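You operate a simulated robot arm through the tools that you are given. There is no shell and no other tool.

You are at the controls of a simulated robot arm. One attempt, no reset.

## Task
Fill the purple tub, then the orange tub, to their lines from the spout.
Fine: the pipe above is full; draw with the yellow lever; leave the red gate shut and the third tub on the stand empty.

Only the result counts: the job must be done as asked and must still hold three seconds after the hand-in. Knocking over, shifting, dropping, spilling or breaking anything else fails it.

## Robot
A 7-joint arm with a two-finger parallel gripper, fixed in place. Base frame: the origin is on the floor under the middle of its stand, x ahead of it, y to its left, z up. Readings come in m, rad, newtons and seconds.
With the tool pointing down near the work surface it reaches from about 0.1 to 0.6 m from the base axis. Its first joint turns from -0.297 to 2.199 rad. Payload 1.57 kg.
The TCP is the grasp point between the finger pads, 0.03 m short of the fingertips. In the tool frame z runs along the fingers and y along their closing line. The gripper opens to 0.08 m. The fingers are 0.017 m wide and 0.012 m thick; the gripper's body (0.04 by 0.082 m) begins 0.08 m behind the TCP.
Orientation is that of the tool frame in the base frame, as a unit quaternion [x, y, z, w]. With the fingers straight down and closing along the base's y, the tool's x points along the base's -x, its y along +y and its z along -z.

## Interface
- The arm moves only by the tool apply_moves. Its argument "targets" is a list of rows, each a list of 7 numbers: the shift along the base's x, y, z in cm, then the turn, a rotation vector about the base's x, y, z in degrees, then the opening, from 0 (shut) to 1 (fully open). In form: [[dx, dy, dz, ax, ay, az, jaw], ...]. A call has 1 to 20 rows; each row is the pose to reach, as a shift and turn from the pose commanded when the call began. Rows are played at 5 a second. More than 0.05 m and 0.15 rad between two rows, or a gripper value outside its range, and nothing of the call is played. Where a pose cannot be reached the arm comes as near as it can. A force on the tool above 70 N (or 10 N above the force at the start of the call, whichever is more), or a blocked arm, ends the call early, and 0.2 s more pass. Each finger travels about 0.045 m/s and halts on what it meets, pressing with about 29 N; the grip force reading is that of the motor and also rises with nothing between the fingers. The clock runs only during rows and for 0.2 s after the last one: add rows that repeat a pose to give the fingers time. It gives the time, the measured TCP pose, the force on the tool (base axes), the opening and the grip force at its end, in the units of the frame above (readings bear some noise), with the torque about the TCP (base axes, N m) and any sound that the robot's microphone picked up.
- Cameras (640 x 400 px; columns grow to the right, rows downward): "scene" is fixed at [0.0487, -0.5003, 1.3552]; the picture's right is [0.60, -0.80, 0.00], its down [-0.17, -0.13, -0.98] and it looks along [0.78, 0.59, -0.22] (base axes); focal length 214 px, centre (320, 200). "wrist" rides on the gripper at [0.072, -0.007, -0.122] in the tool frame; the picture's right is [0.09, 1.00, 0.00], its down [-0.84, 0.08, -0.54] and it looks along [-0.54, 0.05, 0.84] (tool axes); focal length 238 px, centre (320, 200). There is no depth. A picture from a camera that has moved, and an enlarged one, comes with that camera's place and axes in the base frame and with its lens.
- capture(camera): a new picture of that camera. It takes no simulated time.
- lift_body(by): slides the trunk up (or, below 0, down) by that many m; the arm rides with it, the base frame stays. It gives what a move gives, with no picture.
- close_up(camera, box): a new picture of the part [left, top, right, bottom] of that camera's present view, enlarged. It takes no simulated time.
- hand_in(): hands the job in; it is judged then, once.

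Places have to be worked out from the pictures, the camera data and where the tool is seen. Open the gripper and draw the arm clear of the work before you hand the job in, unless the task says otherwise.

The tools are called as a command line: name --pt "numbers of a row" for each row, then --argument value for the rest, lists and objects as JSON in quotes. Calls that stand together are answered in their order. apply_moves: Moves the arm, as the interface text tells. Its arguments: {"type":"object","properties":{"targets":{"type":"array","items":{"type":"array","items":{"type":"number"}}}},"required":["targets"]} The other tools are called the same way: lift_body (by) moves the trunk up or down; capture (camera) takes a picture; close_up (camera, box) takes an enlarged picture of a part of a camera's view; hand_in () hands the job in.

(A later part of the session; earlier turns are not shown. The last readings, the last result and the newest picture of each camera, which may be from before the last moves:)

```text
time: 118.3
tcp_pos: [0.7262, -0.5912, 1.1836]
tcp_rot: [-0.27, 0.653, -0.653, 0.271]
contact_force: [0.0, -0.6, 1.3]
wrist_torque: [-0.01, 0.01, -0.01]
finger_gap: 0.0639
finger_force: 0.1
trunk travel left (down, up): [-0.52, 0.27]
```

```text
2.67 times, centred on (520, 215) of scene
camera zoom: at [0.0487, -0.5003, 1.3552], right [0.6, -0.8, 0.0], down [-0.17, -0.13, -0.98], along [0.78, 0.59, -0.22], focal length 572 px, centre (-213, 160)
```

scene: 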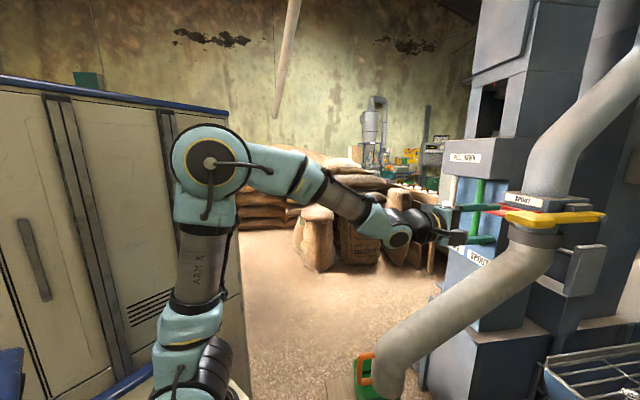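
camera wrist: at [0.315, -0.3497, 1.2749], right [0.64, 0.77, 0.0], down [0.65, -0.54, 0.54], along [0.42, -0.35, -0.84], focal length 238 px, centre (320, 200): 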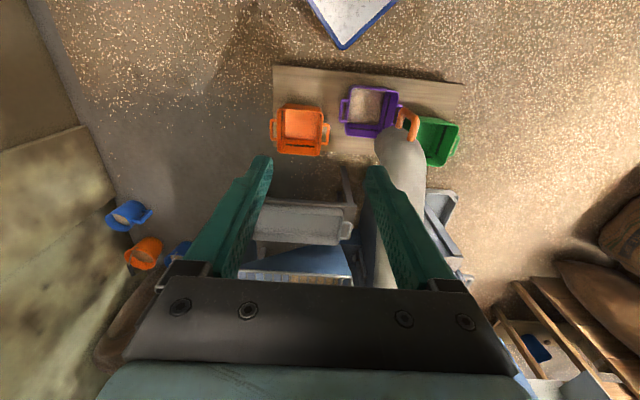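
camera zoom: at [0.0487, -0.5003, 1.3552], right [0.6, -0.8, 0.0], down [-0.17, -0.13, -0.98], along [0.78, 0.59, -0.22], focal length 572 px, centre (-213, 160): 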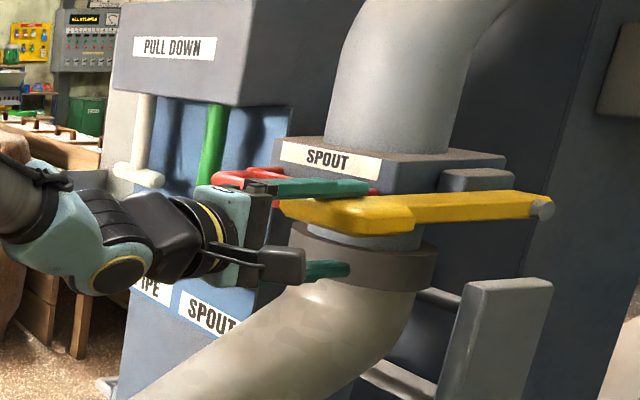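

Engaged. Short ~0.8 s draw, then view.

apply_moves --pt "0 0 -2 0 0 0 0.8" --pt "0 0 -4 0 0 0 0.8" --pt "0 0 -6 0 0 0 0.8" --pt "0 0 -6 0 0 0 0.8" --pt "0 0 -6 0 0 0 0.8" --pt "0 0 -3 0 0 0 0.8" --pt "0 0 0 0 0 0 0.8" --pt "0 0 0.6 0 0 0 0.8"

apply_moves --pt "-2.5 2.5 0 0 0 0 0.8" --pt "-5 5 0 0 0 0 0.8" --pt "-7.5 7.5 0 0 0 0 0.8" --pt "-9.26 8.24 -0.24 6.12 0 -4.33 0.8" --pt "-11.01 8.99 -0.49 12.25 0 -8.66 0.8" --pt "-12.77 9.73 -0.73 18.37 0 -12.99 0.8" --pt "-14.53 10.48 -0.98 24.5 0 -17.32 0.8" --pt "-16.28 11.22 -1.22 30.62 0 -21.65 0.8" --pt "-18.04 11.96 -1.46 36.74 0 -25.98 0.8" --pt "-19.79 12.71 -1.71 42.87 0 -30.31 0.8" --pt "-21.55 13.45 -1.95 48.99 0 -34.64 0.8" --pt "-23.31 14.19 -2.2 55.11 0 -38.97 0.8" --pt "-25.06 14.94 -2.44 61.24 0 -43.3 0.8" --pt "-26.82 15.68 -2.68 67.36 0 -47.63 0.8" --pt "-28.58 16.43 -2.93 73.49 0 -51.96 0.8" --pt "-30.33 17.17 -3.17 79.61 0 -56.29 0.8" --pt "-32.09 17.91 -3.42 85.73 0 -60.62 0.8" --pt "-33.84 18.66 -3.66 91.86 0 -64.95 0.8" --pt "-35.6 19.4 -3.9 97.98 0 -69.28 0.8"

close_up --camera "wrist" --box '[335, 78, 415, 148]'

close_up --camera "wrist" --box '[372, 96, 400, 114]'

close_up --camera "wrist" --box '[345, 114, 381, 138]'

capture --camera "wrist"

```text
time: 120.1
tcp_pos: [0.727, -0.5937, 1.1903]
tcp_rot: [-0.27, 0.654, -0.653, 0.27]
contact_force: [-0.4, 0.2, -0.8]
wrist_torque: [-0.01, 0.02, 0.02]
finger_gap: 0.0639
finger_force: 0.1
trunk travel left (down, up): [-0.52, 0.27]
```

```text
time: 124.1
tcp_pos: [0.3689, -0.3973, 1.151]
tcp_rot: [0.384, 0.924, 0.001, 0.0]
contact_force: [0.4, -0.6, -0.3]
wrist_torque: [0.0, 0.01, 0.01]
finger_gap: 0.064
finger_force: 0.0
trunk travel left (down, up): [-0.52, 0.27]
```

```text
5.71 times, centred on (375, 113) of wrist
camera zoom: at [0.3145, -0.3504, 1.2736], right [0.64, 0.77, 0.0], down [0.65, -0.54, 0.54], along [0.42, -0.34, -0.84], focal length 1362 px, centre (6, 697)
```

zoom: 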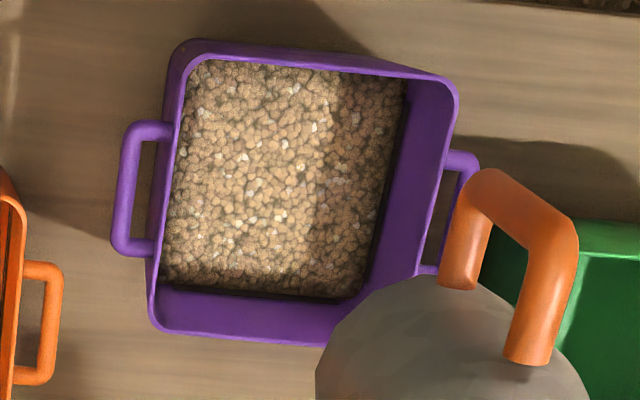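

```text
16.00 times, centred on (386, 105) of wrist
camera zoom: at [0.3145, -0.3504, 1.2736], right [0.64, 0.77, 0.0], down [0.65, -0.54, 0.54], along [0.42, -0.34, -0.84], focal length 3814 px, centre (-736, 1720)
```

zoom: 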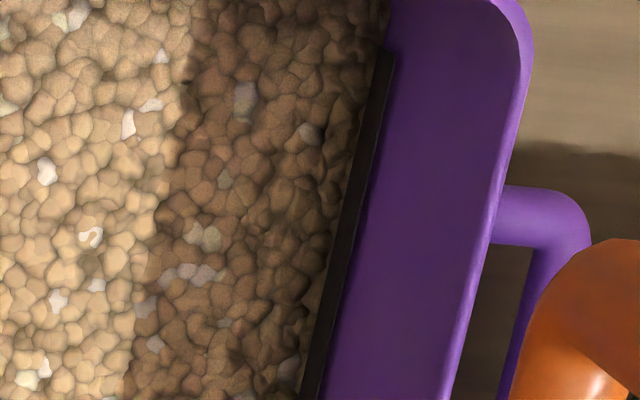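

```text
16.00 times, centred on (363, 126) of wrist
camera zoom: at [0.3145, -0.3504, 1.2736], right [0.64, 0.77, 0.0], down [0.65, -0.54, 0.54], along [0.42, -0.34, -0.84], focal length 3814 px, centre (-368, 1384)
```

zoom: 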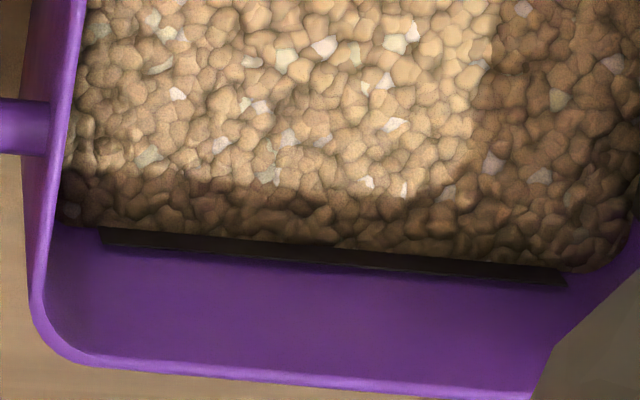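

```text
taken
camera wrist: at [0.3145, -0.3504, 1.2736], right [0.64, 0.77, 0.0], down [0.65, -0.54, 0.54], along [0.42, -0.34, -0.84], focal length 238 px, centre (320, 200)
```

wrist: 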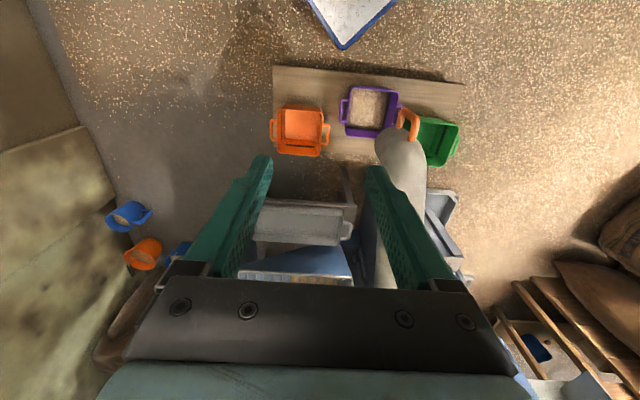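

Purple is now filled to the middle of its line on both walls. Next: lower the trunk and go back to the spout handle to swing it to the orange tub.

lift_body --by -0.23

apply_moves --pt "4 2 0 0 0 0 0.9" --pt "8 4.5 0 0 0 0 1" --pt "12 7 0 0 0 0 1" --pt "16 9.5 0 0 0 0 1" --pt "19 11.1 0 0 0 0 1"

capture --camera "wrist"

capture --camera "scene"

```text
time: 126.5
tcp_pos: [0.3703, -0.397, 0.9205]
tcp_rot: [0.383, 0.924, 0.0, -0.001]
contact_force: [0.4, 0.9, 0.5]
wrist_torque: [0.0, -0.02, 0.02]
finger_gap: 0.0641
finger_force: 0.1
trunk travel left (down, up): [-0.29, 0.5]
```

```text
time: 127.7
tcp_pos: [0.5602, -0.287, 0.9215]
tcp_rot: [0.384, 0.923, 0.0, -0.001]
contact_force: [0.1, 0.3, -0.4]
wrist_torque: [-0.01, -0.01, 0.0]
finger_gap: 0.0799
finger_force: 0.1
trunk travel left (down, up): [-0.29, 0.5]
```

```text
taken
camera wrist: at [0.5046, -0.2399, 1.0434], right [0.64, 0.77, 0.0], down [0.65, -0.54, 0.54], along [0.42, -0.35, -0.84], focal length 238 px, centre (320, 200)
```

wrist: 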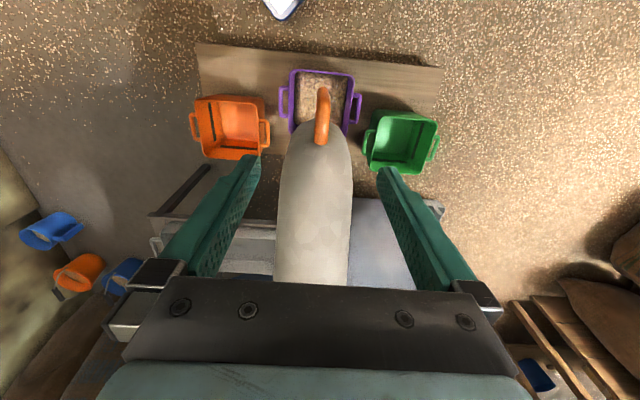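

```text
taken
```

scene: 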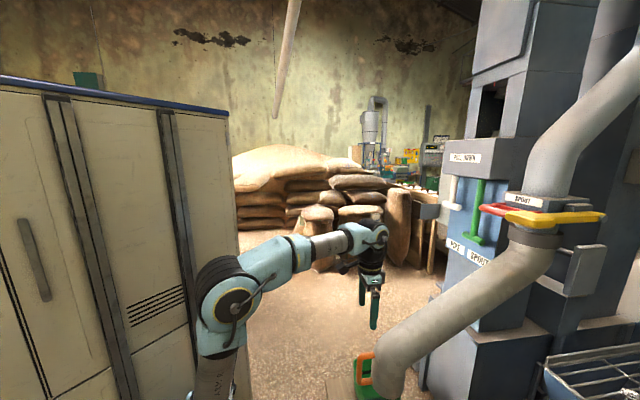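

Same view as at release; the spout hasn't moved. Descending onto the handle's top leg and closing.

apply_moves --pt "0 0 -4 0 0 0 1" --pt "0 0 -8 0 0 0 1" --pt "0 0 -12 0 0 0 1" --pt "0 0 -15.5 0 0 0 1" --pt "0 0 -18 0 0 0 1" --pt "0 0 -18 0 0 0 1"

capture --camera "wrist"

```text
time: 129.1
tcp_pos: [0.5586, -0.2872, 0.7423]
tcp_rot: [0.383, 0.924, 0.001, 0.0]
contact_force: [0.2, -0.2, -0.1]
wrist_torque: [0.04, -0.01, 0.0]
finger_gap: 0.08
finger_force: 0.1
trunk travel left (down, up): [-0.29, 0.5]
```

```text
taken
camera wrist: at [0.5031, -0.2395, 0.8632], right [0.64, 0.77, 0.0], down [0.65, -0.54, 0.54], along [0.42, -0.35, -0.84], focal length 238 px, centre (320, 200)
```

wrist: 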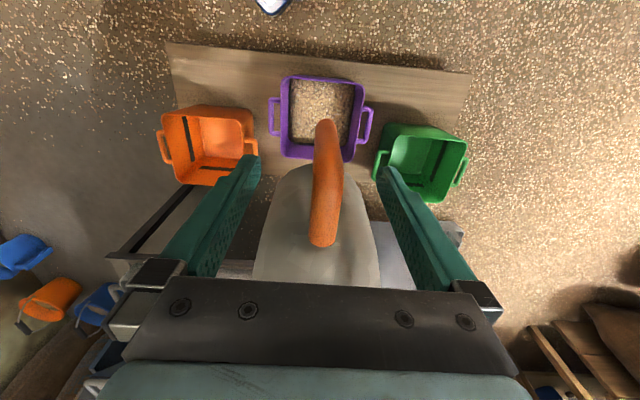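

The leg is between the fingers. Closing the gripper.

apply_moves --pt "0 0 0 0 0 0 0.6" --pt "0 0 0 0 0 0 0.3" --pt "0 0 0 0 0 0 0" --pt "0 0 0 0 0 0 0" --pt "0 0 0 0 0 0 0" --pt "0 0 0 0 0 0 0"

```text
time: 130.5
tcp_pos: [0.558, -0.286, 0.7411]
tcp_rot: [0.382, 0.924, 0.0, -0.001]
contact_force: [2.9, 1.9, 0.5]
wrist_torque: [-0.15, -0.12, 0.45]
finger_gap: 0.0184
finger_force: 32.9
trunk travel left (down, up): [-0.29, 0.5]
```

Gripped (18 mm). Swinging the spout back counter-clockwise 20° about (0.921,-0.650).

apply_moves --pt "-1.25 -1.29 0 0 0 2 0" --pt "-2.45 -2.61 0 0 0 4 0" --pt "-3.6 -3.98 0 0 0 6 0" --pt "-4.7 -5.39 0 0 0 8 0" --pt "-5.76 -6.84 0 0 0 10 0" --pt "-6.76 -8.32 0 0 0 12 0" --pt "-7.71 -9.84 0 0 0 14 0" --pt "-8.61 -11.39 0 0 0 16 0" --pt "-9.45 -12.96 0 0 0 18 0" --pt "-10.24 -14.57 0 0 0 20 0"

capture --camera "wrist"

```text
time: 132.7
tcp_pos: [0.4582, -0.4325, 0.7411]
tcp_rot: [0.216, 0.976, -0.001, 0.002]
contact_force: [15.2, -4.2, 11.2]
wrist_torque: [0.05, 0.33, 0.25]
finger_gap: 0.018
finger_force: 33.0
trunk travel left (down, up): [-0.29, 0.5]
```

```text
taken
camera wrist: at [0.3898, -0.4071, 0.8632], right [0.34, 0.94, 0.0], down [0.79, -0.28, 0.54], along [0.51, -0.18, -0.84], focal length 238 px, centre (320, 200)
```

wrist: 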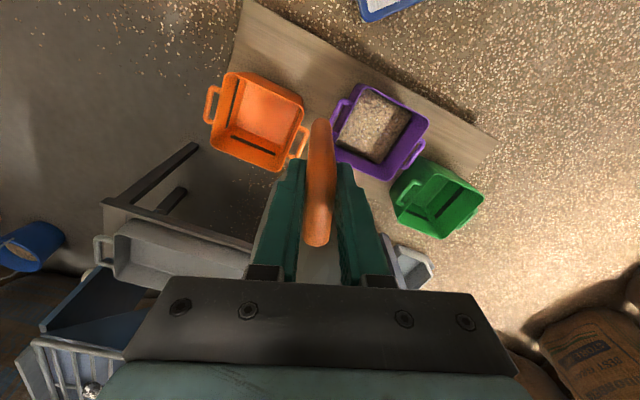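

Going well (small radial force only). Swinging the remaining 20° to the original angle over the orange tub.

apply_moves --pt "-0.55 -1.72 0 0 0 2 0" --pt "-1.22 -3.37 0 0 0 4 0" --pt "-1.84 -5.05 0 0 0 6 0" --pt "-2.39 -6.74 0 0 0 8 0" --pt "-2.88 -8.45 0 0 0 10 0" --pt "-3.32 -10.18 0 0 0 12 0" --pt "-3.69 -11.92 0 0 0 14 0" --pt "-4.0 -13.68 0 0 0 16 0" --pt "-4.25 -15.44 0 0 0 18 0" --pt "-4.44 -17.21 0 0 0 20 0"

capture --camera "wrist"

capture --camera "scene"

```text
time: 134.9
tcp_pos: [0.4125, -0.6035, 0.7394]
tcp_rot: [0.044, 0.999, 0.002, -0.001]
contact_force: [-14.1, 0.7, -4.8]
wrist_torque: [-0.13, -0.57, -0.11]
finger_gap: 0.0179
finger_force: 33.1
trunk travel left (down, up): [-0.29, 0.5]
```

```text
taken
camera wrist: at [0.3407, -0.6037, 0.8632], right [0.0, 1.0, 0.0], down [0.84, 0.0, 0.54], along [0.54, 0.0, -0.84], focal length 238 px, centre (320, 200)
```

wrist: 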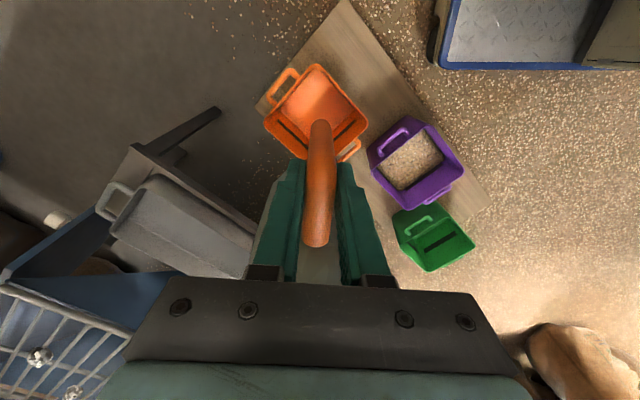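

```text
taken
```

scene: 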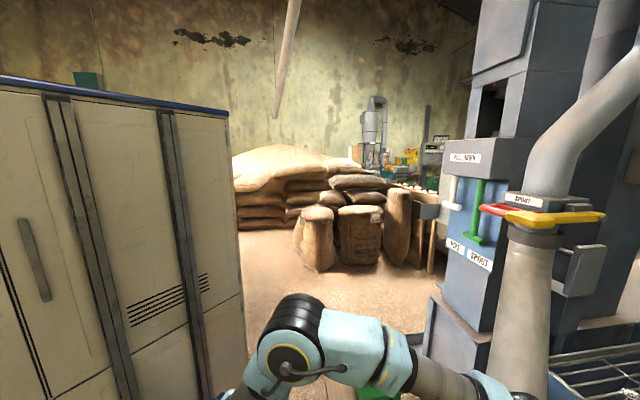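

close_up --camera "wrist" --box '[240, 50, 400, 180]'

```text
3.08 times, centred on (320, 115) of wrist
camera zoom: at [0.3407, -0.6037, 0.8632], right [0.0, 1.0, 0.0], down [0.84, 0.0, 0.54], along [0.54, 0.0, -0.84], focal length 733 px, centre (320, 462)
```

zoom: 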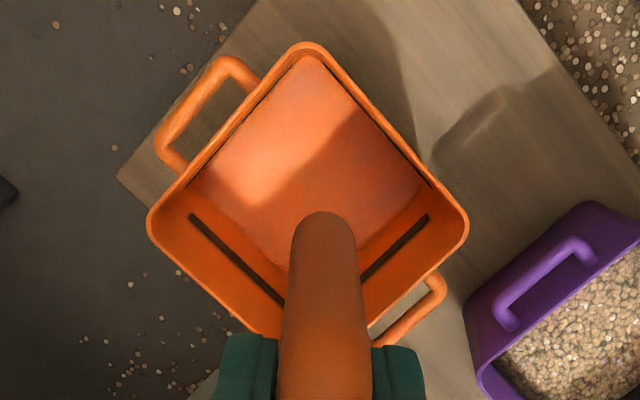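

The outlet lines up within ~1 cm of the orange tub's centre. Releasing and lifting clear.

apply_moves --pt "0 0 0 0 0 0 0.4" --pt "0 0 0 0 0 0 0.7" --pt "0 0 0 0 0 0 1" --pt "0 0 0 0 0 0 1" --pt "0 0 0 0 0 0 1"

apply_moves --pt "0 0 3 0 0 0 1" --pt "0 0 7 0 0 0 1" --pt "0 0 11 0 0 0 1" --pt "0 0 15 0 0 0 1" --pt "0 0 18 0 0 0 1"

capture --camera "wrist"

close_up --camera "wrist" --box '[220, 20, 460, 200]'

```text
time: 136.1
tcp_pos: [0.4141, -0.6038, 0.741]
tcp_rot: [0.044, 0.999, 0.0, -0.001]
contact_force: [-0.1, -0.1, 0.0]
wrist_torque: [-0.03, 0.03, -0.02]
finger_gap: 0.0801
finger_force: 0.0
trunk travel left (down, up): [-0.29, 0.5]
```

```text
time: 137.3
tcp_pos: [0.4117, -0.6032, 0.9229]
tcp_rot: [0.044, 0.999, 0.0, -0.001]
contact_force: [0.3, 0.1, 0.6]
wrist_torque: [-0.01, 0.0, -0.03]
finger_gap: 0.08
finger_force: 0.0
trunk travel left (down, up): [-0.29, 0.5]
```

```text
taken
camera wrist: at [0.3402, -0.6039, 1.0449], right [0.0, 1.0, 0.0], down [0.84, 0.0, 0.54], along [0.54, 0.0, -0.84], focal length 238 px, centre (320, 200)
```

wrist: 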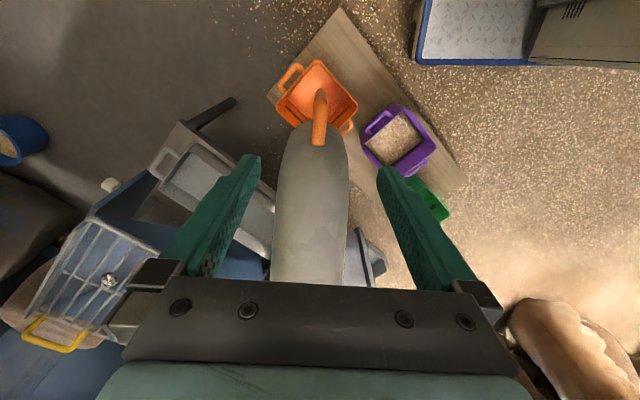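

```text
2.22 times, centred on (340, 110) of wrist
camera zoom: at [0.3402, -0.6039, 1.0449], right [0.0, 1.0, 0.0], down [0.84, 0.0, 0.54], along [0.54, 0.0, -0.84], focal length 530 px, centre (276, 400)
```

zoom: 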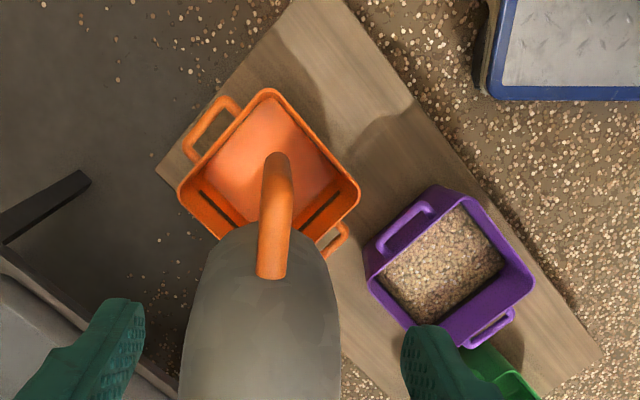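

The spout stays over orange and purple's fill is intact. I'll raise the trunk 0.23 m and move to the viewing pose V (camera over the purple side), which should show the orange tub's far wall and line.

lift_body --by 0.23

apply_moves --pt "1.19 3.96 0 0 0 -4.44 0.8" --pt "2.37 7.93 0 0 0 -8.89 0.8" --pt "3.56 11.89 0 0 0 -13.33 0.8" --pt "4.75 15.86 0 0 0 -17.78 0.8" --pt "5.93 19.82 0 0 0 -22.22 0.8" --pt "7.12 23.79 0 0 0 -26.67 0.8" --pt "8.31 27.75 0 0 0 -31.11 0.8" --pt "9.49 31.72 0 0 0 -35.56 0.8" --pt "10.68 35.68 0 0 0 -40 0.8"

capture --camera "wrist"

close_up --camera "wrist" --box '[205, 85, 295, 165]'

```text
time: 139.8
tcp_pos: [0.4113, -0.6046, 1.1515]
tcp_rot: [0.044, 0.999, 0.0, -0.001]
contact_force: [0.1, 0.3, 0.5]
wrist_torque: [-0.03, 0.01, 0.0]
finger_gap: 0.0797
finger_force: 0.0
trunk travel left (down, up): [-0.52, 0.27]
```

```text
time: 141.8
tcp_pos: [0.5194, -0.2452, 1.1496]
tcp_rot: [0.384, 0.923, 0.0, -0.002]
contact_force: [0.9, 0.6, 0.3]
wrist_torque: [0.0, 0.0, -0.01]
finger_gap: 0.0641
finger_force: 0.0
trunk travel left (down, up): [-0.52, 0.27]
```

```text
taken
camera wrist: at [0.4632, -0.1989, 1.2716], right [0.64, 0.77, 0.0], down [0.65, -0.54, 0.54], along [0.42, -0.35, -0.84], focal length 238 px, centre (320, 200)
```

wrist: 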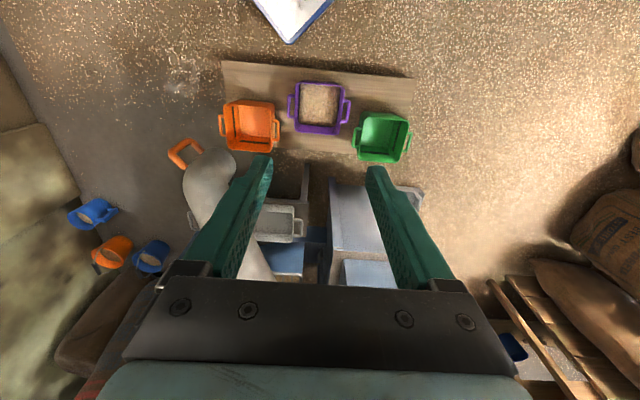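

```text
5.00 times, centred on (250, 125) of wrist
camera zoom: at [0.4632, -0.1989, 1.2716], right [0.64, 0.77, 0.0], down [0.65, -0.54, 0.54], along [0.42, -0.35, -0.84], focal length 1192 px, centre (670, 575)
```

zoom: 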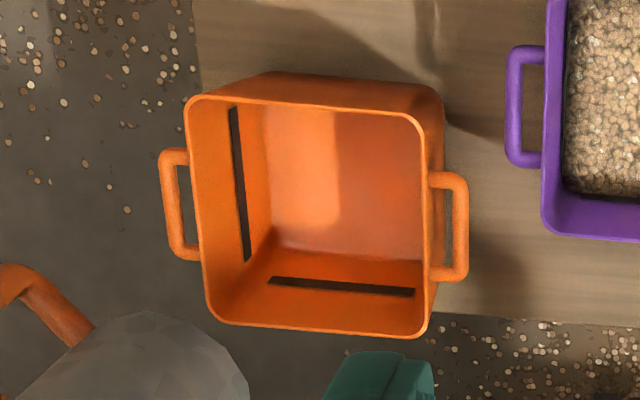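

Perfect view of the empty orange tub. I'll take high-zoom baselines of its left and far walls, plus a check of purple's level.

close_up --camera "wrist" --box '[222, 112, 262, 137]'

close_up --camera "wrist" --box '[234, 130, 274, 155]'

close_up --camera "wrist" --box '[285, 75, 355, 140]'

```text
16.00 times, centred on (242, 124) of wrist
camera zoom: at [0.4632, -0.1989, 1.2716], right [0.64, 0.77, 0.0], down [0.65, -0.54, 0.54], along [0.42, -0.35, -0.84], focal length 3814 px, centre (1568, 1408)
```

zoom: 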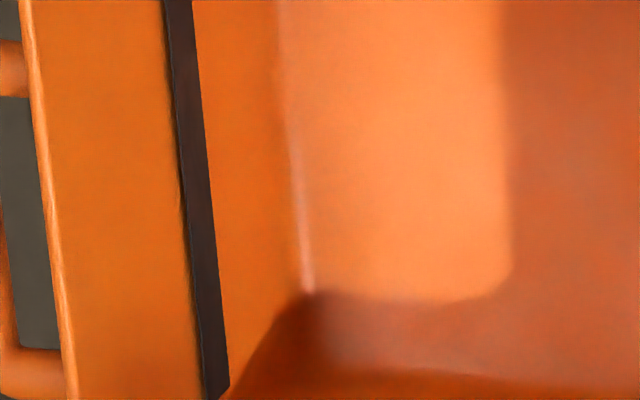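

```text
16.00 times, centred on (254, 142) of wrist
camera zoom: at [0.4632, -0.1989, 1.2716], right [0.64, 0.77, 0.0], down [0.65, -0.54, 0.54], along [0.42, -0.35, -0.84], focal length 3814 px, centre (1376, 1120)
```

zoom: 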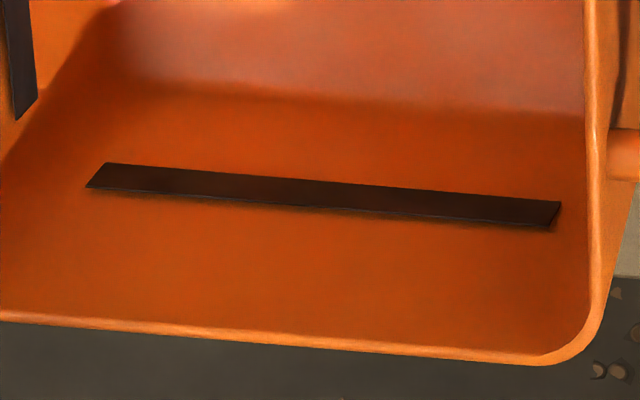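

```text
6.15 times, centred on (320, 108) of wrist
camera zoom: at [0.4632, -0.1989, 1.2716], right [0.64, 0.77, 0.0], down [0.65, -0.54, 0.54], along [0.42, -0.35, -0.84], focal length 1467 px, centre (320, 769)
```

zoom: 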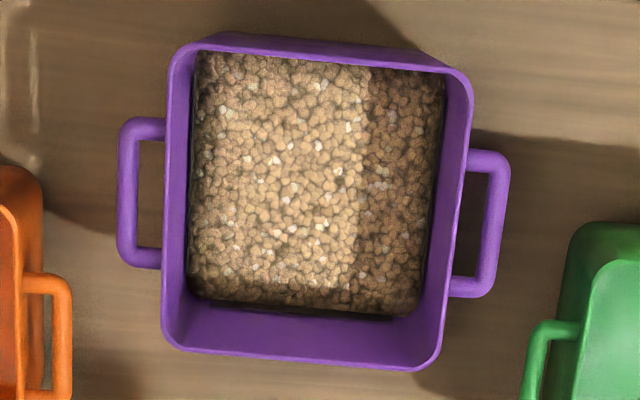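

Orange baseline: line-to-floor ≈100 px (left wall) and ≈94 px (far wall), same scale as purple, so ~13 s of draw is expected. Moving to the lever.

apply_moves --pt "0.82 -1.68 0.28 -6.12 0 4.33 0.8" --pt "1.64 -3.36 0.56 -12.25 0 8.66 0.8" --pt "2.46 -5.04 0.84 -18.37 0 12.99 0.8" --pt "3.28 -6.72 1.12 -24.5 0 17.32 0.8" --pt "4.1 -8.41 1.4 -30.62 0 21.65 0.8" --pt "4.91 -10.09 1.68 -36.74 0 25.98 0.8" --pt "5.73 -11.77 1.96 -42.87 0 30.31 0.8" --pt "6.55 -13.45 2.24 -48.99 0 34.64 0.8" --pt "7.37 -15.13 2.52 -55.11 0 38.97 0.8" --pt "8.19 -16.81 2.8 -61.24 0 43.3 0.8" --pt "9.01 -18.49 3.08 -67.36 0 47.63 0.8" --pt "9.83 -20.17 3.36 -73.49 0 51.96 0.8" --pt "10.65 -21.85 3.64 -79.61 0 56.29 0.8" --pt "11.47 -23.53 3.92 -85.73 0 60.62 0.8" --pt "12.29 -25.22 4.2 -91.86 0 64.95 0.8" --pt "13.1 -26.9 4.5 -97.98 0 69.28 0.8"

capture --camera "wrist"

```text
time: 145.2
tcp_pos: [0.6494, -0.5153, 1.1981]
tcp_rot: [-0.269, 0.654, -0.653, 0.271]
contact_force: [-0.1, 0.5, -0.2]
wrist_torque: [0.01, 0.02, -0.04]
finger_gap: 0.0639
finger_force: 0.2
trunk travel left (down, up): [-0.52, 0.27]
```

```text
taken
camera wrist: at [0.5127, -0.4797, 1.205], right [-0.06, -0.06, -1.0], down [0.21, 0.97, -0.08], along [0.98, -0.21, -0.05], focal length 238 px, centre (320, 200)
```

wrist: 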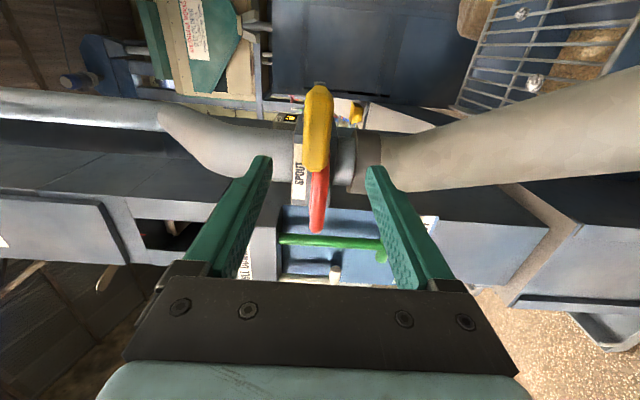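

Alignment is within ~3 mm of before. Approaching to engage the yellow head, with a small correction.

apply_moves --pt "2.5 -2.7 0 0 0 0 0.8" --pt "5 -5.3 0 0 0 0 0.8" --pt "7.5 -7.8 0 0 0 0 0.8" --pt "7.5 -7.8 -1.2 0 0 0 0.8"

close_up --camera "scene" --box '[400, 140, 640, 290]'

capture --camera "wrist"

```text
time: 146.2
tcp_pos: [0.7253, -0.595, 1.1854]
tcp_rot: [-0.27, 0.654, -0.653, 0.27]
contact_force: [-0.5, 0.2, -0.9]
wrist_torque: [0.02, 0.01, 0.01]
finger_gap: 0.0641
finger_force: 0.1
trunk travel left (down, up): [-0.52, 0.27]
```

```text
2.67 times, centred on (520, 215) of scene
camera zoom: at [0.0487, -0.5003, 1.3552], right [0.6, -0.8, 0.0], down [-0.17, -0.13, -0.98], along [0.78, 0.59, -0.22], focal length 572 px, centre (-213, 160)
```

zoom: 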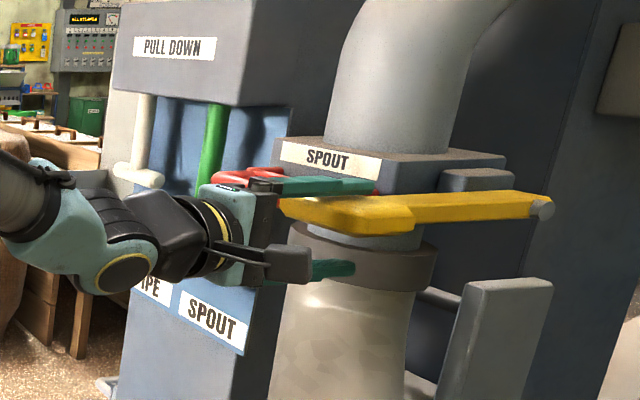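

```text
taken
camera wrist: at [0.5883, -0.5584, 1.1928], right [-0.06, -0.07, -1.0], down [0.21, 0.97, -0.08], along [0.98, -0.21, -0.05], focal length 238 px, centre (320, 200)
```

wrist: 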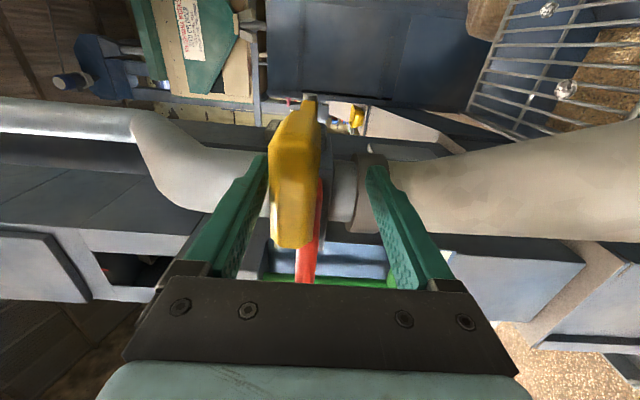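

Engaged. Drawing ~7.2 s into the orange tub, then going to view.

apply_moves --pt "0 0 -2 0 0 0 0.8" --pt "0 0 -4 0 0 0 0.8" --pt "0 0 -6 0 0 0 0.8" --pt "0 0 -6 0 0 0 0.8" --pt "0 0 -6 0 0 0 0.8" --pt "0 0 -6 0 0 0 0.8" --pt "0 0 -6 0 0 0 0.8" --pt "0 0 -6 0 0 0 0.8" --pt "0 0 -6 0 0 0 0.8" --pt "0 0 -6 0 0 0 0.8" --pt "0 0 -6 0 0 0 0.8" --pt "0 0 -6 0 0 0 0.8" --pt "0 0 -6 0 0 0 0.8" --pt "0 0 -6 0 0 0 0.8" --pt "0 0 -6 0 0 0 0.8" --pt "0 0 -6 0 0 0 0.8" --pt "0 0 -6 0 0 0 0.8" --pt "0 0 -6 0 0 0 0.8" --pt "0 0 -6 0 0 0 0.8" --pt "0 0 -6 0 0 0 0.8"

apply_moves --pt "0 0 0 0 0 0 0.8" --pt "0 0 0 0 0 0 0.8" --pt "0 0 0 0 0 0 0.8" --pt "0 0 0 0 0 0 0.8" --pt "0 0 0 0 0 0 0.8" --pt "0 0 0 0 0 0 0.8" --pt "0 0 0 0 0 0 0.8" --pt "0 0 0 0 0 0 0.8" --pt "0 0 0 0 0 0 0.8" --pt "0 0 0 0 0 0 0.8" --pt "0 0 0 0 0 0 0.8" --pt "0 0 0 0 0 0 0.8" --pt "0 0 0 0 0 0 0.8" --pt "0 0 0 0 0 0 0.8" --pt "0 0 0 0 0 0 0.8" --pt "0 0 0 0 0 0 0.8" --pt "0 0 3 0 0 0 0.8" --pt "0 0 6 0 0 0 0.8" --pt "0 0 6.6 0 0 0 0.8"

apply_moves --pt "-2.5 2.5 0 0 0 0 0.8" --pt "-5 5 0 0 0 0 0.8" --pt "-7.5 7.5 0 0 0 0 0.8" --pt "-8.32 9.18 -0.24 6.12 0 -4.33 0.8" --pt "-9.14 10.86 -0.49 12.25 0 -8.66 0.8" --pt "-9.96 12.54 -0.73 18.37 0 -12.99 0.8" --pt "-10.78 14.22 -0.98 24.5 0 -17.32 0.8" --pt "-11.6 15.91 -1.22 30.62 0 -21.65 0.8" --pt "-12.41 17.59 -1.46 36.74 0 -25.98 0.8" --pt "-13.23 19.27 -1.71 42.87 0 -30.31 0.8" --pt "-14.05 20.95 -1.95 48.99 0 -34.64 0.8" --pt "-14.87 22.63 -2.2 55.11 0 -38.97 0.8" --pt "-15.69 24.31 -2.44 61.24 0 -43.3 0.8" --pt "-16.51 25.99 -2.68 67.36 0 -47.63 0.8" --pt "-17.33 27.67 -2.93 73.49 0 -51.96 0.8" --pt "-18.15 29.35 -3.17 79.61 0 -56.29 0.8" --pt "-18.97 31.03 -3.42 85.73 0 -60.62 0.8" --pt "-19.79 32.72 -3.66 91.86 0 -64.95 0.8" --pt "-20.6 34.4 -3.9 97.98 0 -69.28 0.8"

close_up --camera "wrist" --box '[205, 85, 295, 165]'

close_up --camera "wrist" --box '[222, 112, 262, 137]'

close_up --camera "wrist" --box '[234, 130, 274, 155]'

```text
time: 150.4
tcp_pos: [0.7251, -0.5954, 1.1272]
tcp_rot: [-0.27, 0.654, -0.653, 0.27]
contact_force: [-0.9, 0.3, 3.3]
wrist_torque: [-0.06, -0.05, 0.0]
finger_gap: 0.0658
finger_force: 1.2
trunk travel left (down, up): [-0.52, 0.27]
```

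```text
time: 154.4
tcp_pos: [0.7255, -0.5939, 1.1919]
tcp_rot: [-0.27, 0.654, -0.653, 0.27]
contact_force: [-0.6, 0.4, 0.6]
wrist_torque: [0.0, -0.02, 0.01]
finger_gap: 0.0641
finger_force: 0.1
trunk travel left (down, up): [-0.52, 0.27]
```

```text
time: 158.4
tcp_pos: [0.5175, -0.2496, 1.1525]
tcp_rot: [0.384, 0.923, 0.002, -0.001]
contact_force: [0.0, 0.4, 0.2]
wrist_torque: [-0.01, -0.01, 0.0]
finger_gap: 0.064
finger_force: 0.1
trunk travel left (down, up): [-0.52, 0.27]
```

```text
5.00 times, centred on (250, 125) of wrist
camera zoom: at [0.4632, -0.2033, 1.2756], right [0.64, 0.77, 0.0], down [0.65, -0.54, 0.54], along [0.42, -0.34, -0.84], focal length 1192 px, centre (670, 575)
```

zoom: 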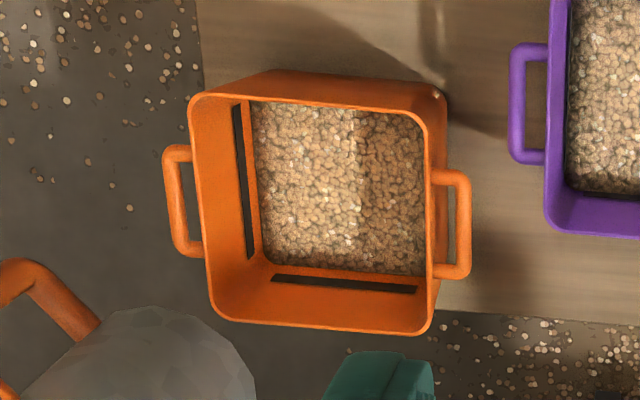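

```text
16.00 times, centred on (242, 124) of wrist
camera zoom: at [0.4632, -0.2033, 1.2756], right [0.64, 0.77, 0.0], down [0.65, -0.54, 0.54], along [0.42, -0.34, -0.84], focal length 3814 px, centre (1568, 1408)
```

zoom: 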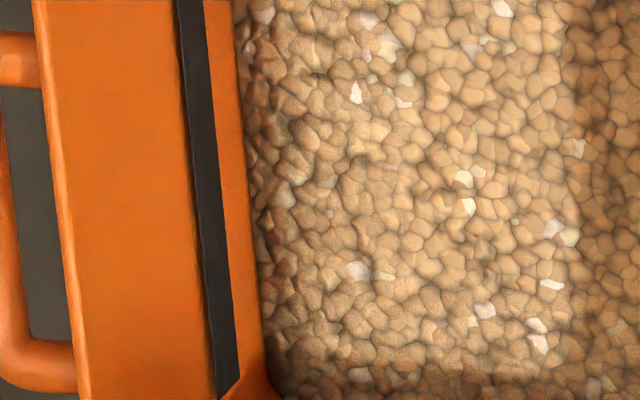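

```text
16.00 times, centred on (254, 142) of wrist
camera zoom: at [0.4632, -0.2033, 1.2756], right [0.64, 0.77, 0.0], down [0.65, -0.54, 0.54], along [0.42, -0.34, -0.84], focal length 3814 px, centre (1376, 1120)
```

zoom: 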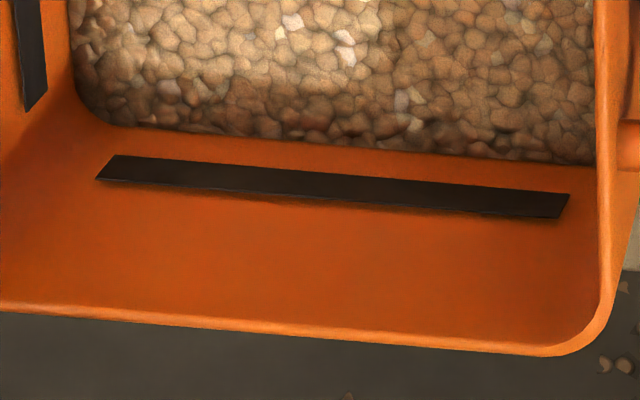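

Exactly as predicted: orange's gap is now 42 px (left) / 41 px (far) after 7.2 s. About 5.9–6.4 s remain; I'll return and draw ~5.2 s, then check.

apply_moves --pt "0.82 -1.68 0.28 -6.12 0 4.33 0.8" --pt "1.64 -3.36 0.56 -12.25 0 8.66 0.8" --pt "2.46 -5.04 0.84 -18.37 0 12.99 0.8" --pt "3.28 -6.72 1.12 -24.5 0 17.32 0.8" --pt "4.1 -8.41 1.4 -30.62 0 21.65 0.8" --pt "4.91 -10.09 1.68 -36.74 0 25.98 0.8" --pt "5.73 -11.77 1.96 -42.87 0 30.31 0.8" --pt "6.55 -13.45 2.24 -48.99 0 34.64 0.8" --pt "7.37 -15.13 2.52 -55.11 0 38.97 0.8" --pt "8.19 -16.81 2.8 -61.24 0 43.3 0.8" --pt "9.01 -18.49 3.08 -67.36 0 47.63 0.8" --pt "9.83 -20.17 3.36 -73.49 0 51.96 0.8" --pt "10.65 -21.85 3.64 -79.61 0 56.29 0.8" --pt "11.47 -23.53 3.92 -85.73 0 60.62 0.8" --pt "12.29 -25.22 4.2 -91.86 0 64.95 0.8" --pt "13.1 -26.9 4.5 -97.98 0 69.28 0.8" --pt "15.6 -29.4 4.5 -97.98 0 69.28 0.8" --pt "18.1 -31.9 4.5 -97.98 0 69.28 0.8" --pt "20.6 -34.4 4.5 -97.98 0 69.28 0.8" --pt "20.6 -34.4 3.3 -97.98 0 69.28 0.8"

close_up --camera "scene" --box '[400, 140, 640, 290]'

```text
time: 162.6
tcp_pos: [0.7258, -0.5945, 1.1861]
tcp_rot: [0.27, -0.654, 0.654, -0.27]
contact_force: [0.3, -0.2, -0.2]
wrist_torque: [-0.01, -0.02, 0.01]
finger_gap: 0.0639
finger_force: 0.0
trunk travel left (down, up): [-0.52, 0.27]
```

```text
2.67 times, centred on (520, 215) of scene
camera zoom: at [0.0487, -0.5003, 1.3552], right [0.6, -0.8, 0.0], down [-0.17, -0.13, -0.98], along [0.78, 0.59, -0.22], focal length 572 px, centre (-213, 160)
```

zoom: 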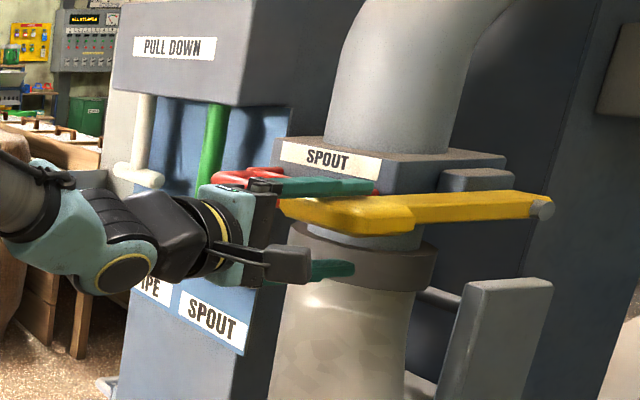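

Engaged. Drawing ~5.2 s, then viewing.

apply_moves --pt "0 0 -2 0 0 0 0.8" --pt "0 0 -4 0 0 0 0.8" --pt "0 0 -6 0 0 0 0.8" --pt "0 0 -6 0 0 0 0.8" --pt "0 0 -6 0 0 0 0.8" --pt "0 0 -6 0 0 0 0.8" --pt "0 0 -6 0 0 0 0.8" --pt "0 0 -6 0 0 0 0.8" --pt "0 0 -6 0 0 0 0.8" --pt "0 0 -6 0 0 0 0.8" --pt "0 0 -6 0 0 0 0.8" --pt "0 0 -6 0 0 0 0.8" --pt "0 0 -6 0 0 0 0.8" --pt "0 0 -6 0 0 0 0.8" --pt "0 0 -6 0 0 0 0.8" --pt "0 0 -6 0 0 0 0.8" --pt "0 0 -6 0 0 0 0.8" --pt "0 0 -6 0 0 0 0.8" --pt "0 0 -6 0 0 0 0.8" --pt "0 0 -6 0 0 0 0.8"

apply_moves --pt "0 0 0 0 0 0 0.8" --pt "0 0 0 0 0 0 0.8" --pt "0 0 0 0 0 0 0.8" --pt "0 0 0 0 0 0 0.8" --pt "0 0 0 0 0 0 0.8" --pt "0 0 0 0 0 0 0.8" --pt "0 0 3 0 0 0 0.8" --pt "0 0 6 0 0 0 0.8" --pt "0 0 6.6 0 0 0 0.8"

apply_moves --pt "-2.5 2.5 0 0 0 0 0.8" --pt "-5 5 0 0 0 0 0.8" --pt "-7.5 7.5 0 0 0 0 0.8" --pt "-8.32 9.18 -0.24 6.12 0 -4.33 0.8" --pt "-9.14 10.86 -0.49 12.25 0 -8.66 0.8" --pt "-9.96 12.54 -0.73 18.37 0 -12.99 0.8" --pt "-10.78 14.22 -0.98 24.5 0 -17.32 0.8" --pt "-11.6 15.91 -1.22 30.62 0 -21.65 0.8" --pt "-12.41 17.59 -1.46 36.74 0 -25.98 0.8" --pt "-13.23 19.27 -1.71 42.87 0 -30.31 0.8" --pt "-14.05 20.95 -1.95 48.99 0 -34.64 0.8" --pt "-14.87 22.63 -2.2 55.11 0 -38.97 0.8" --pt "-15.69 24.31 -2.44 61.24 0 -43.3 0.8" --pt "-16.51 25.99 -2.68 67.36 0 -47.63 0.8" --pt "-17.33 27.67 -2.93 73.49 0 -51.96 0.8" --pt "-18.15 29.35 -3.17 79.61 0 -56.29 0.8" --pt "-18.97 31.03 -3.42 85.73 0 -60.62 0.8" --pt "-19.79 32.72 -3.66 91.86 0 -64.95 0.8" --pt "-20.6 34.4 -3.9 97.98 0 -69.28 0.8"

close_up --camera "wrist" --box '[205, 85, 295, 165]'

close_up --camera "wrist" --box '[222, 112, 262, 137]'

close_up --camera "wrist" --box '[234, 130, 274, 155]'

```text
time: 166.8
tcp_pos: [0.7271, -0.5948, 1.1246]
tcp_rot: [-0.27, 0.654, -0.653, 0.27]
contact_force: [-1.3, -0.4, 1.1]
wrist_torque: [-0.03, -0.07, -0.01]
finger_gap: 0.066
finger_force: 1.1
trunk travel left (down, up): [-0.52, 0.27]
```

```text
time: 168.8
tcp_pos: [0.7244, -0.5943, 1.1912]
tcp_rot: [-0.269, 0.654, -0.654, 0.27]
contact_force: [-0.5, -0.4, 0.0]
wrist_torque: [0.02, 0.02, 0.0]
finger_gap: 0.0642
finger_force: 0.1
trunk travel left (down, up): [-0.52, 0.27]
```

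```text
time: 172.8
tcp_pos: [0.5195, -0.25, 1.1515]
tcp_rot: [0.383, 0.924, 0.002, -0.001]
contact_force: [-0.2, 0.3, -0.3]
wrist_torque: [-0.02, 0.01, -0.01]
finger_gap: 0.0642
finger_force: 0.1
trunk travel left (down, up): [-0.52, 0.27]
```

```text
5.00 times, centred on (250, 125) of wrist
camera zoom: at [0.4637, -0.2037, 1.2743], right [0.64, 0.77, 0.0], down [0.65, -0.54, 0.54], along [0.42, -0.34, -0.84], focal length 1192 px, centre (670, 575)
```

zoom: 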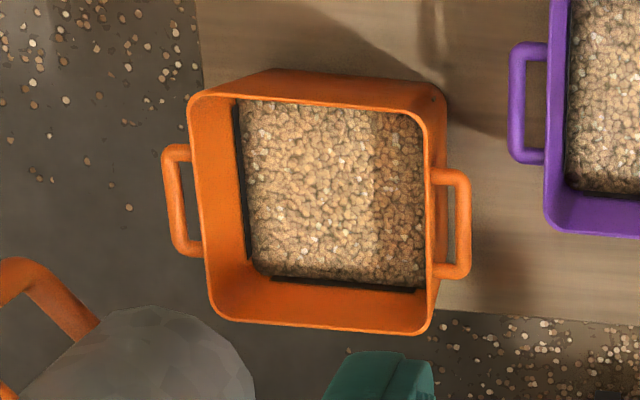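

```text
16.00 times, centred on (242, 124) of wrist
camera zoom: at [0.4637, -0.2037, 1.2743], right [0.64, 0.77, 0.0], down [0.65, -0.54, 0.54], along [0.42, -0.34, -0.84], focal length 3814 px, centre (1568, 1408)
```

zoom: 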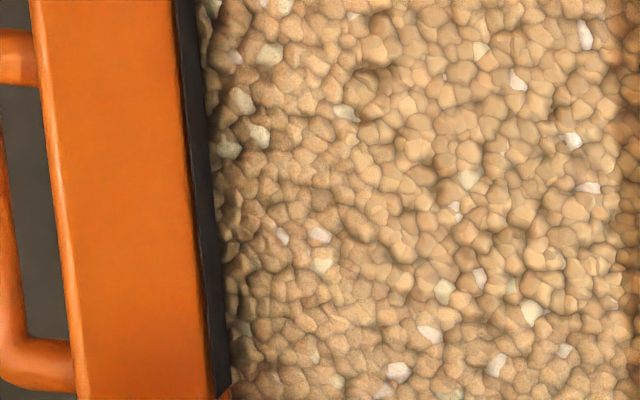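

```text
16.00 times, centred on (254, 142) of wrist
camera zoom: at [0.4637, -0.2037, 1.2743], right [0.64, 0.77, 0.0], down [0.65, -0.54, 0.54], along [0.42, -0.34, -0.84], focal length 3814 px, centre (1376, 1120)
```

zoom: 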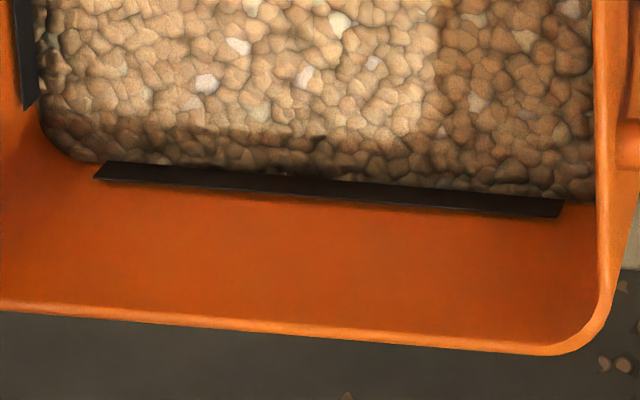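

Orange's grain now covers the lower quarter of the line (≈7–8 px below its centre). One last ~1.2 s draw will bring it to the middle.

apply_moves --pt "0.82 -1.68 0.28 -6.12 0 4.33 0.8" --pt "1.64 -3.36 0.56 -12.25 0 8.66 0.8" --pt "2.46 -5.04 0.84 -18.37 0 12.99 0.8" --pt "3.28 -6.72 1.12 -24.5 0 17.32 0.8" --pt "4.1 -8.41 1.4 -30.62 0 21.65 0.8" --pt "4.91 -10.09 1.68 -36.74 0 25.98 0.8" --pt "5.73 -11.77 1.96 -42.87 0 30.31 0.8" --pt "6.55 -13.45 2.24 -48.99 0 34.64 0.8" --pt "7.37 -15.13 2.52 -55.11 0 38.97 0.8" --pt "8.19 -16.81 2.8 -61.24 0 43.3 0.8" --pt "9.01 -18.49 3.08 -67.36 0 47.63 0.8" --pt "9.83 -20.17 3.36 -73.49 0 51.96 0.8" --pt "10.65 -21.85 3.64 -79.61 0 56.29 0.8" --pt "11.47 -23.53 3.92 -85.73 0 60.62 0.8" --pt "12.29 -25.22 4.2 -91.86 0 64.95 0.8" --pt "13.1 -26.9 4.5 -97.98 0 69.28 0.8" --pt "15.6 -29.4 4.5 -97.98 0 69.28 0.8" --pt "18.1 -31.9 4.5 -97.98 0 69.28 0.8" --pt "20.6 -34.4 4.5 -97.98 0 69.28 0.8" --pt "20.6 -34.4 3.3 -97.98 0 69.28 0.8"

close_up --camera "scene" --box '[400, 140, 640, 290]'

```text
time: 177.0
tcp_pos: [0.7258, -0.5954, 1.1848]
tcp_rot: [-0.27, 0.654, -0.654, 0.27]
contact_force: [-0.1, 0.2, -0.6]
wrist_torque: [0.02, -0.02, -0.04]
finger_gap: 0.0638
finger_force: 0.2
trunk travel left (down, up): [-0.52, 0.27]
```

```text
2.67 times, centred on (520, 215) of scene
camera zoom: at [0.0487, -0.5003, 1.3552], right [0.6, -0.8, 0.0], down [-0.17, -0.13, -0.98], along [0.78, 0.59, -0.22], focal length 572 px, centre (-213, 160)
```

zoom: 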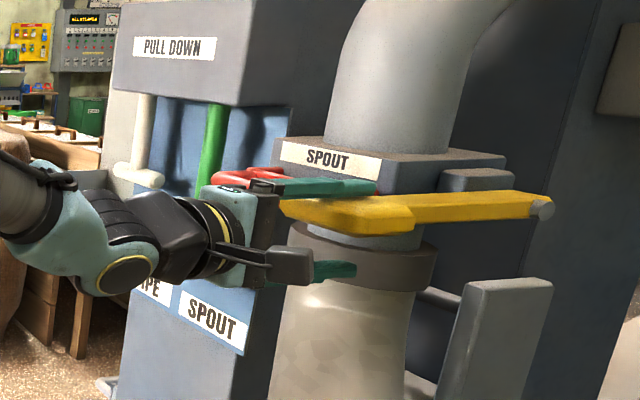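

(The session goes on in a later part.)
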